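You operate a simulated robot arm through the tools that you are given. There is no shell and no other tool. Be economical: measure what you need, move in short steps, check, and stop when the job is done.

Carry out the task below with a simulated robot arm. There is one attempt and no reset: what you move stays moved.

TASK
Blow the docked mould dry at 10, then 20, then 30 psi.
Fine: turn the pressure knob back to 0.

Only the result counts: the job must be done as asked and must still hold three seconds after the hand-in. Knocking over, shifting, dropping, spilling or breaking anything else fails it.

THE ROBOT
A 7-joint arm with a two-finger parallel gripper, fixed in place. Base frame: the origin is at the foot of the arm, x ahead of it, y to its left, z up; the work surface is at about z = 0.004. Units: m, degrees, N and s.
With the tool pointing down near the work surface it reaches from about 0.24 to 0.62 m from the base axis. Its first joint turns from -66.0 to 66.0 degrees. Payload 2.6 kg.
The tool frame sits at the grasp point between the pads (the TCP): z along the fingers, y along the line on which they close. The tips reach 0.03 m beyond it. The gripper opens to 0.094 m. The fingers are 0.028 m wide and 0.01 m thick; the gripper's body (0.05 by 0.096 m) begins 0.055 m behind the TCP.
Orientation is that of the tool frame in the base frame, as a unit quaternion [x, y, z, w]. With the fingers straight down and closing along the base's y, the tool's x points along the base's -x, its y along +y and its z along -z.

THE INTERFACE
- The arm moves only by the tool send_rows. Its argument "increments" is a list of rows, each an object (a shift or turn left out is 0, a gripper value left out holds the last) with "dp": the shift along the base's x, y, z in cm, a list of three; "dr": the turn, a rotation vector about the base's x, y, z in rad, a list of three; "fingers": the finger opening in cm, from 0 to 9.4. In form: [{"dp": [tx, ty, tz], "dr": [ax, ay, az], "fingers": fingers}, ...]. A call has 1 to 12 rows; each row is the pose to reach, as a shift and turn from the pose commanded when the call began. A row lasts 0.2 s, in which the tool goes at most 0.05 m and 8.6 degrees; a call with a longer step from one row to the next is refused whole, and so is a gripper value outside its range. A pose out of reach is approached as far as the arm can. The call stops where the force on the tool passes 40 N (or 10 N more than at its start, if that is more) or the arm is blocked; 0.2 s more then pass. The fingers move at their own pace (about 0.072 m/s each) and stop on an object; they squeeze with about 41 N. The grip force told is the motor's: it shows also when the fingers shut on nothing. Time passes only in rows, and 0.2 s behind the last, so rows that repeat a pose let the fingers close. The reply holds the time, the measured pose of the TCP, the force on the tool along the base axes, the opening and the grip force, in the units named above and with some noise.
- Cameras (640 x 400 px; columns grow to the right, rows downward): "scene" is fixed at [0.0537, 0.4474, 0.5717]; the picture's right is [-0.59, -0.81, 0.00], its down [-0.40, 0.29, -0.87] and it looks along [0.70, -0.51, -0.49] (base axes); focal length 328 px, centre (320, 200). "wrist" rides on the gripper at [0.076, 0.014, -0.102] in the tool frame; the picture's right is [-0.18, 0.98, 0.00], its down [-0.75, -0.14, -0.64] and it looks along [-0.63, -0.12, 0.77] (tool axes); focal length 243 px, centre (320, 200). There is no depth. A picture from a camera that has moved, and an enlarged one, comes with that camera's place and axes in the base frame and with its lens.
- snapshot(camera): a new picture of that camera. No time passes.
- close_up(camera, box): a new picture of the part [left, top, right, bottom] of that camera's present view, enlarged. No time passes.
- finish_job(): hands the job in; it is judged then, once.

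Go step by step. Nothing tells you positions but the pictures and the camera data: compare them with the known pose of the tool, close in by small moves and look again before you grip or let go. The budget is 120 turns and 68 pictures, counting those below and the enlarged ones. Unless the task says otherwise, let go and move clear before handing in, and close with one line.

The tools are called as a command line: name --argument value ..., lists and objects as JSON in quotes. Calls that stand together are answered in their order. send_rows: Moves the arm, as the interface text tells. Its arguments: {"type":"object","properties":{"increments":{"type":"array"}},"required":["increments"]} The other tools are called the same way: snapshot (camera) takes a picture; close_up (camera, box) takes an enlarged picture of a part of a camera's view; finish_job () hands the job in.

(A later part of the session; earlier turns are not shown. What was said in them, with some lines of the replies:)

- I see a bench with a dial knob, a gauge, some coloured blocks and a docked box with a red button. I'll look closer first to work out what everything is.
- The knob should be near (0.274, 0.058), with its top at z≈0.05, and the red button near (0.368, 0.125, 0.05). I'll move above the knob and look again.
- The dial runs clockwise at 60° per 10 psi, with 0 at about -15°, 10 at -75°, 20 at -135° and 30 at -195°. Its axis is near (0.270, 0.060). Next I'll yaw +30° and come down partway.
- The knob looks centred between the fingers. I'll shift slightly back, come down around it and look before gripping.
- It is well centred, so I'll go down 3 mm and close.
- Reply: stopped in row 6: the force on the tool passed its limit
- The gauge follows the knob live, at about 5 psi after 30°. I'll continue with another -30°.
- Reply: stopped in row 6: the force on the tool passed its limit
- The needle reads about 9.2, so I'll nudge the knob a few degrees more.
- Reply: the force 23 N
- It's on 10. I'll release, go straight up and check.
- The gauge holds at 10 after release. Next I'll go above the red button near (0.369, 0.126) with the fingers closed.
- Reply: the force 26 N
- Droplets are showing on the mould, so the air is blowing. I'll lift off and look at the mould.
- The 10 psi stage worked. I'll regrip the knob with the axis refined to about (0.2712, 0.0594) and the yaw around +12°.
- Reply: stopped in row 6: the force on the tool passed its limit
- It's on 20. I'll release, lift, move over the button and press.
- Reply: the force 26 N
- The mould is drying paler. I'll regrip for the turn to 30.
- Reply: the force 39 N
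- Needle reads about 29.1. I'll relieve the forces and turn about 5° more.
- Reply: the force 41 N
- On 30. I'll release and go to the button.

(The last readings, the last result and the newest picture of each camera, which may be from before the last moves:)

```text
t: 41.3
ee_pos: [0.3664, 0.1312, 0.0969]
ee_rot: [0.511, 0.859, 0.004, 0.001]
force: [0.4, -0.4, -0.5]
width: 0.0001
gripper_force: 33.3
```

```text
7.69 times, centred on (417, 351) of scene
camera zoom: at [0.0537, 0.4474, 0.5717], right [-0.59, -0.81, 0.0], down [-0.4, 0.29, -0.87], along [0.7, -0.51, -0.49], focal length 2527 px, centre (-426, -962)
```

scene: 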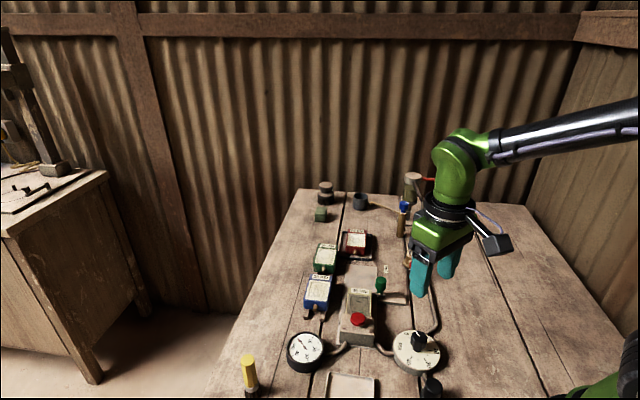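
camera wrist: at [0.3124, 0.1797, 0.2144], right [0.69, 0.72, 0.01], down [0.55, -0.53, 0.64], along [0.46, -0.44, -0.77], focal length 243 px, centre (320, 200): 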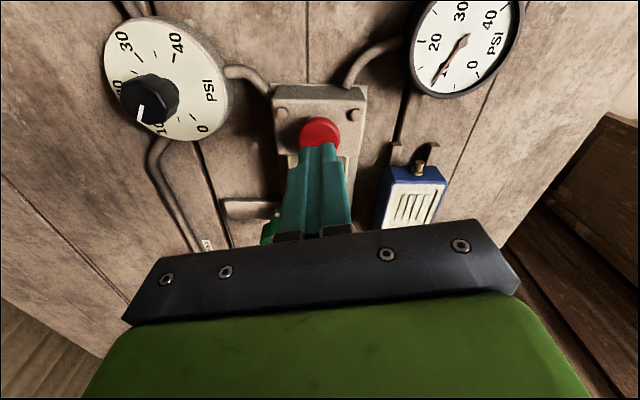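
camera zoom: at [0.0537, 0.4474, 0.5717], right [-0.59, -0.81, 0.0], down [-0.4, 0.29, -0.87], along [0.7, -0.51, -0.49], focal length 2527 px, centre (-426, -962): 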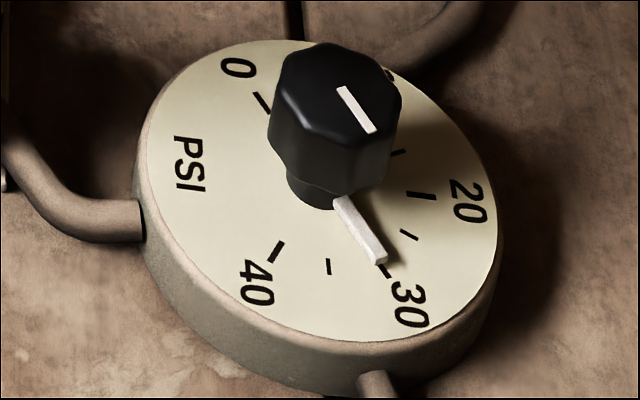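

The skirt pointer lines up with 30, so I'll press.

send_rows --increments '[{"dp": [0, -0.1, -0.4]}, {"dp": [0, -0.1, -0.8]}, {"dp": [0, -0.1, -1.2]}, {"dp": [0, -0.1, -1.5]}, {"dp": [0, -0.1, -1.7]}, {"dp": [0, -0.1, -1.8]}, {"dp": [0, -0.1, -1.8]}, {"dp": [0, -0.1, -1.8]}, {"dp": [0, -0.1, -1.8]}, {"dp": [0, -0.1, -1.8]}, {"dp": [0, -0.1, -1.8]}, {"dp": [0, -0.1, -1.8]}]'

send_rows --increments '[{"dp": [0, 0, 0]}, {"dp": [0, 0, 0]}, {"dp": [0, 0, 0]}, {"dp": [0, 0, 2]}, {"dp": [0, 0, 5]}, {"dp": [-2, -3, 6.2]}, {"dp": [-5, -5, 6.2]}, {"dp": [-9, -6, 6.2]}, {"dp": [-9.6, -7, 6.2]}, {"dp": [-9.6, -7, 6.2]}]'

close_up --camera "scene" --box '[270, 260, 430, 380]'

```text
t: 43.9
ee_pos: [0.3672, 0.1291, 0.0796]
ee_rot: [0.511, 0.86, 0.005, 0.001]
force: [-8.8, -2.6, 29.4]
width: 0.0001
gripper_force: 33.8
```

```text
t: 46.1
ee_pos: [0.2691, 0.0588, 0.1412]
ee_rot: [0.511, 0.86, 0.004, 0.001]
force: [0.0, 0.0, 0.3]
width: 0.0001
gripper_force: 33.0
```

```text
3.33 times, centred on (350, 320) of scene
camera zoom: at [0.0536, 0.4474, 0.5717], right [-0.59, -0.81, 0.0], down [-0.4, 0.29, -0.87], along [0.7, -0.51, -0.49], focal length 1095 px, centre (220, -200)
```

zoom: 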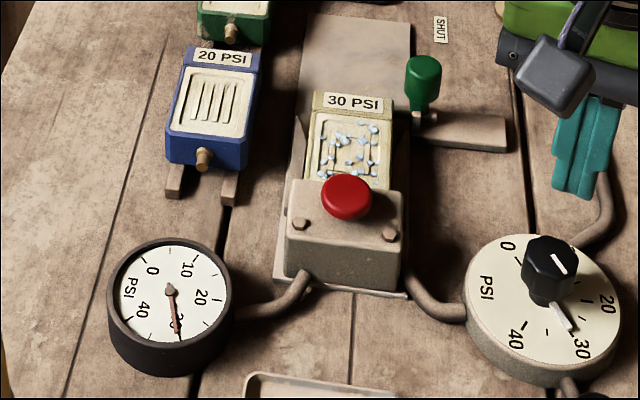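

The mould is now pale and dry. To turn back to 0 I'll grip at the current yaw and turn +90°, regrip, then turn another +90°.

send_rows --increments '[{"dp": [0.15, 0.2, -2], "fingers": 6}, {"dp": [0.15, 0.2, -4], "fingers": 6}, {"dp": [0.15, 0.2, -6], "fingers": 6}, {"dp": [0.15, 0.2, -7.8], "fingers": 6}, {"dp": [0.15, 0.2, -7.8], "fingers": 4}, {"dp": [0.15, 0.2, -7.8], "fingers": 2}, {"dp": [0.15, 0.2, -7.8], "fingers": 1.5}, {"dp": [0.15, 0.2, -7.8], "fingers": 1.5}, {"dp": [0.15, 0.2, -7.8], "fingers": 1.5}]'

```text
t: 48.1
ee_pos: [0.2717, 0.0608, 0.0647]
ee_rot: [0.51, 0.86, 0.004, 0.001]
force: [7.2, 0.8, -14.7]
width: 0.0288
gripper_force: 45.1
```

send_rows --increments '[{"dp": [0.05, 0, -0.1], "dr": [0, 0, 0.131]}, {"dp": [0.05, 0, -0.1], "dr": [0, 0, 0.262]}, {"dp": [0.05, 0, -0.1], "dr": [0, 0, 0.393]}, {"dp": [0.05, 0, -0.1], "dr": [0, 0, 0.524]}, {"dp": [0.05, 0, -0.1], "dr": [0, 0, 0.655]}, {"dp": [0.05, 0, -0.1], "dr": [0, 0, 0.786]}]'

send_rows --increments '[{"dr": [0, 0, 0.131]}, {"dr": [0, 0, 0.262]}, {"dr": [0, 0, 0.393]}, {"dr": [0, 0, 0.524]}, {"dr": [0, 0, 0.655]}, {"dr": [0, 0, 0.786]}]'

close_up --camera "scene" --box '[270, 280, 450, 400]'

```text
t: 48.7
ee_pos: [0.2703, 0.0607, 0.0628]
ee_rot: [0.411, 0.912, 0.002, -0.001]
force: [-0.2, 0.0, 3.8]
width: 0.0287
gripper_force: 45.3
stopped in row 2: the force on the tool passed its limit (the readings are from after the stop); the commanded pose is now the measured one
```

```text
t: 50.1
ee_pos: [0.2709, 0.0608, 0.0641]
ee_rot: [0.031, 1.0, 0.003, -0.001]
force: [-11.5, -12.3, 18.0]
width: 0.0289
gripper_force: 45.2
```

```text
3.33 times, centred on (360, 340) of scene
camera zoom: at [0.0536, 0.4474, 0.5717], right [-0.59, -0.81, 0.0], down [-0.4, 0.29, -0.87], along [0.7, -0.51, -0.49], focal length 1095 px, centre (187, -267)
```

zoom: 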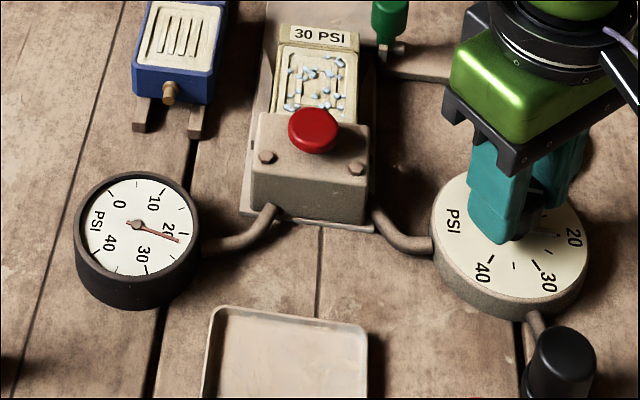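

send_rows --increments '[{"dp": [-0.05, -0.08, 0.1], "dr": [0, 0, 0.131]}, {"dp": [-0.05, -0.08, 0.1], "dr": [0, 0, 0.262]}, {"dp": [-0.05, -0.08, 0.1], "dr": [0, 0, 0.393]}, {"dp": [-0.05, -0.08, 0.1], "dr": [0, 0, 0.524]}, {"dp": [-0.05, -0.08, 0.1], "dr": [0, 0, 0.655]}, {"dp": [-0.05, -0.08, 0.1], "dr": [0, 0, 0.786]}]'

send_rows --increments '[{"dr": [0, 0, 0.131]}, {"dr": [0, 0, 0.262]}, {"dr": [0, 0, 0.393]}, {"dr": [0, 0, 0.524]}]'

close_up --camera "scene" --box '[285, 328, 333, 376]'

```text
t: 51.5
ee_pos: [0.2704, 0.0599, 0.0638]
ee_rot: [-0.331, 0.944, 0.002, -0.002]
force: [1.1, 0.9, -2.0]
width: 0.0289
gripper_force: 45.2
stopped in row 6: the force on the tool passed its limit (the readings are from after the stop); the commanded pose is now the measured one
```

```text
t: 52.5
ee_pos: [0.2713, 0.0584, 0.0624]
ee_rot: [-0.564, 0.826, 0.0, -0.002]
force: [15.9, -8.9, -33.3]
width: 0.0287
gripper_force: 45.1
```

```text
8.33 times, centred on (309, 352) of scene
camera zoom: at [0.0538, 0.4474, 0.5716], right [-0.59, -0.81, 0.0], down [-0.4, 0.29, -0.87], along [0.7, -0.51, -0.49], focal length 2737 px, centre (412, -1067)
```

zoom: 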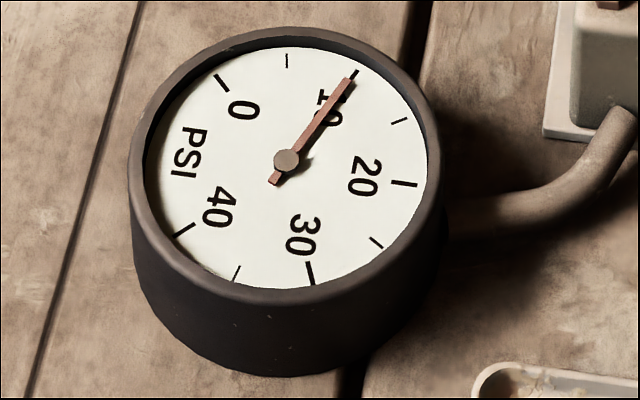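

About 9.8 psi now. I'll open, yaw back 90° around the knob and regrip.

send_rows --increments '[{"dp": [0, 0, 0.1], "fingers": 4}, {"dp": [0, 0, 0.1], "fingers": 6.5}, {"dp": [0, 0.1, 3], "fingers": 6.5}, {"dp": [0, 0.1, 3], "fingers": 6.5}]'

send_rows --increments '[{"dr": [0, 0, -0.143]}, {"dr": [0, 0, -0.286]}, {"dr": [0, 0, -0.428]}, {"dr": [0, 0, -0.571]}, {"dr": [0, 0, -0.714]}, {"dr": [0, 0, -0.857]}, {"dr": [0, 0, -1.0]}, {"dr": [0, 0, -1.142]}, {"dr": [0, 0, -1.285]}, {"dr": [0, 0, -1.428]}, {"dr": [0, 0, -1.571]}, {"dr": [0, 0, -1.571]}]'

```text
t: 53.5
ee_pos: [0.2711, 0.0611, 0.0932]
ee_rot: [-0.563, 0.827, 0.002, -0.003]
force: [-0.1, 0.6, -0.4]
width: 0.065
gripper_force: 0.0
```

```text
t: 56.1
ee_pos: [0.2706, 0.061, 0.0927]
ee_rot: [0.187, 0.982, 0.003, 0.0]
force: [0.1, 0.7, 1.6]
width: 0.065
gripper_force: 0.0
```

send_rows --increments '[{"dp": [0, 0, -1.5]}, {"dp": [0, 0, -2.9]}, {"dp": [0, 0, -2.9], "fingers": 4}, {"dp": [0, 0, -2.9], "fingers": 2}, {"dp": [0, 0, -2.9], "fingers": 1.5}, {"dp": [0, 0, -2.9], "fingers": 1.5}, {"dp": [0, 0, -2.9], "fingers": 1.5}]'

send_rows --increments '[{"dr": [0, 0, 0.131]}, {"dr": [0, 0, 0.262]}, {"dr": [0, 0, 0.393]}, {"dr": [0, 0, 0.524]}, {"dr": [0, 0, 0.524]}]'

close_up --camera "scene" --box '[285, 328, 333, 376]'

```text
t: 57.7
ee_pos: [0.2711, 0.0608, 0.0634]
ee_rot: [0.187, 0.982, 0.003, -0.001]
force: [-1.2, -7.6, -4.0]
width: 0.0287
gripper_force: 45.0
```

```text
t: 58.9
ee_pos: [0.2724, 0.0608, 0.0638]
ee_rot: [-0.076, 0.997, 0.003, -0.003]
force: [4.1, -11.1, -28.5]
width: 0.0287
gripper_force: 45.2
```

```text
8.33 times, centred on (309, 352) of scene
camera zoom: at [0.0537, 0.4474, 0.5716], right [-0.59, -0.81, 0.0], down [-0.4, 0.29, -0.87], along [0.7, -0.51, -0.49], focal length 2737 px, centre (412, -1067)
```

zoom: 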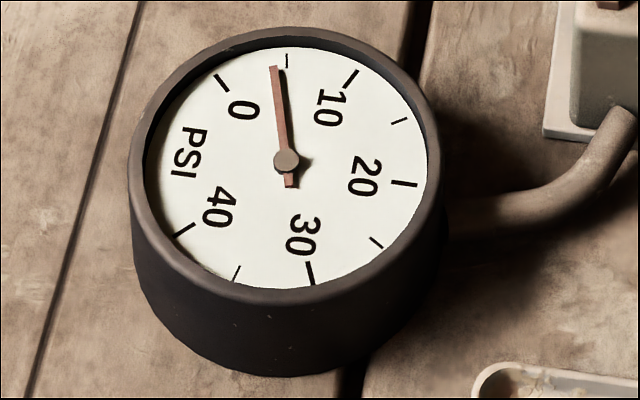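

send_rows --increments '[{"dp": [0.03, -0.08, -0.15], "dr": [0, 0, 0.1]}, {"dp": [0.03, -0.08, -0.15], "dr": [0, 0, 0.2]}, {"dp": [0.03, -0.08, -0.15], "dr": [0, 0, 0.3]}, {"dp": [0.03, -0.08, -0.15], "dr": [0, 0, 0.4]}, {"dp": [0.03, -0.08, -0.15], "dr": [0, 0, 0.46]}, {"dp": [0.03, -0.08, -0.15], "dr": [0, 0, 0.46]}]'

close_up --camera "scene" --box '[285, 328, 333, 376]'

```text
t: 60.3
ee_pos: [0.2725, 0.0612, 0.0622]
ee_rot: [-0.3, 0.954, 0.002, -0.001]
force: [-5.3, -5.8, 18.8]
width: 0.0292
gripper_force: 45.2
```

```text
8.33 times, centred on (309, 352) of scene
camera zoom: at [0.0536, 0.4474, 0.5717], right [-0.59, -0.81, 0.0], down [-0.4, 0.29, -0.87], along [0.7, -0.51, -0.49], focal length 2737 px, centre (412, -1067)
```

zoom: 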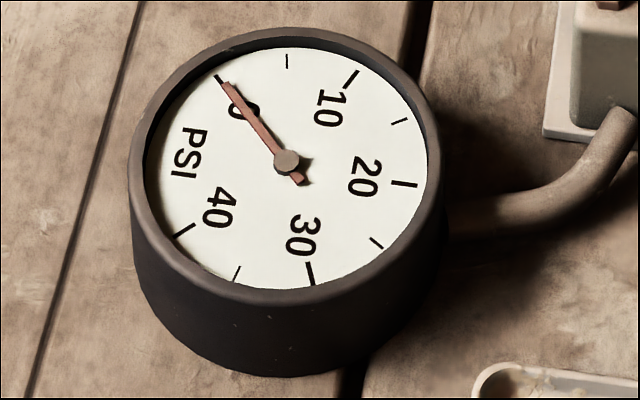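

Needle is back where it started. I'll release and move clear.

send_rows --increments '[{"dp": [0, 0, 0.1], "fingers": 3.5}, {"dp": [0, 0, 0.1], "fingers": 6}, {"dp": [0, 0, 0.1], "fingers": 6}, {"dp": [0, 0, 3]}, {"dp": [0, 0, 6]}, {"dp": [0, 0, 10]}, {"dp": [0, 0, 13]}, {"dp": [0, 0, 13]}]'

close_up --camera "scene" --box '[285, 328, 333, 376]'

close_up --camera "scene" --box '[385, 325, 449, 377]'

snapshot --camera "scene"

```text
t: 62.1
ee_pos: [0.2721, 0.0597, 0.1939]
ee_rot: [-0.301, 0.954, 0.001, -0.002]
force: [-0.2, -0.3, 0.2]
width: 0.0599
gripper_force: 0.0
```

```text
8.33 times, centred on (309, 352) of scene
camera zoom: at [0.0536, 0.4474, 0.5717], right [-0.59, -0.81, 0.0], down [-0.4, 0.29, -0.87], along [0.7, -0.51, -0.49], focal length 2737 px, centre (412, -1067)
```

zoom: 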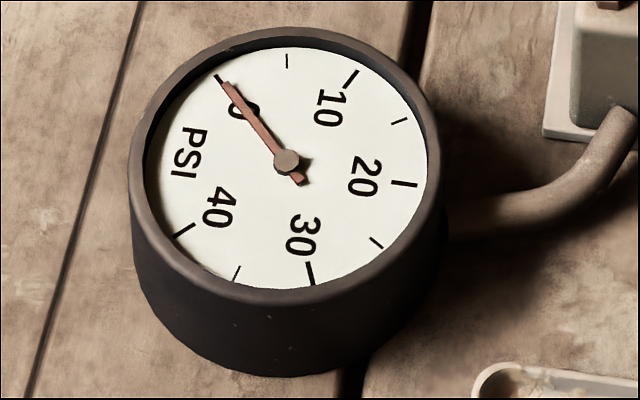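

```text
7.69 times, centred on (417, 351) of scene
camera zoom: at [0.0536, 0.4474, 0.5717], right [-0.59, -0.81, 0.0], down [-0.4, 0.29, -0.87], along [0.7, -0.51, -0.49], focal length 2527 px, centre (-426, -962)
```

zoom: 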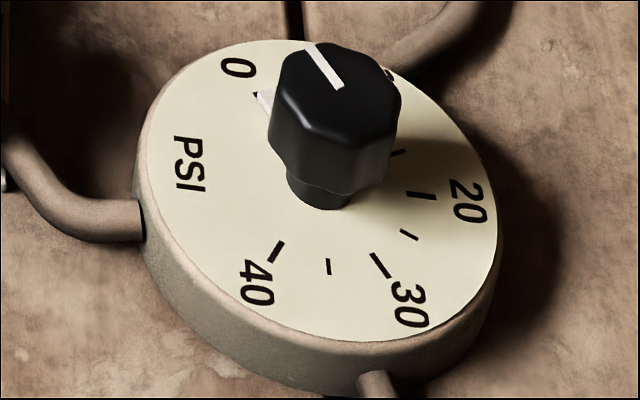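

```text
19 pictures are left
```

scene: 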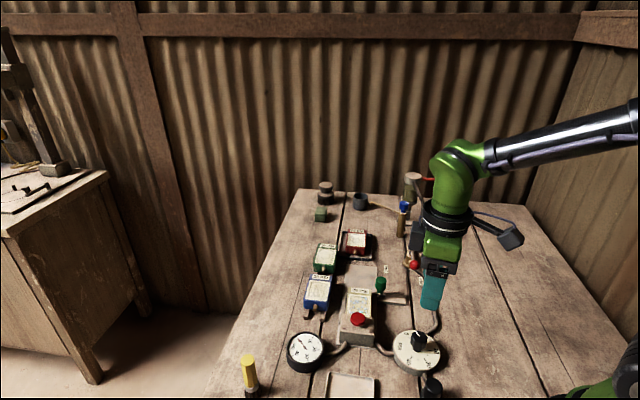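

close_up --camera "scene" --box '[335, 280, 385, 345]'

```text
6.15 times, centred on (360, 312) of scene
camera zoom: at [0.0536, 0.4474, 0.5717], right [-0.59, -0.81, 0.0], down [-0.4, 0.29, -0.87], along [0.7, -0.51, -0.49], focal length 2021 px, centre (74, -492)
```

zoom: 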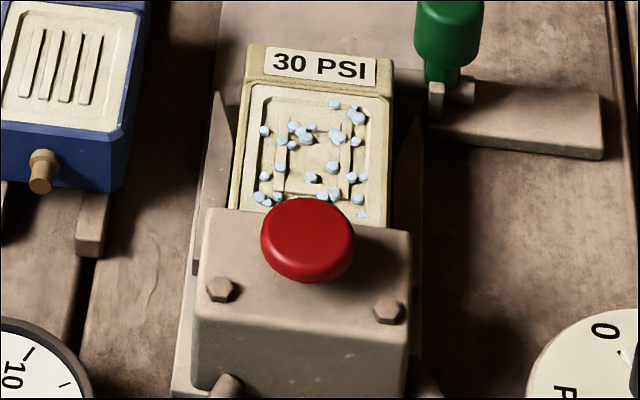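

The mould's face is as pale as the dry ones, the knob and gauge are at 0, and the arm is clear. Handing in.

finish_job

```text
The job is handed in.
```

I blew the docked mould at 10, 20 and then 30 psi and turned the pressure knob back to 0. Its face is now as pale as the dry moulds, though droplets that appeared during the first blow are still on it.
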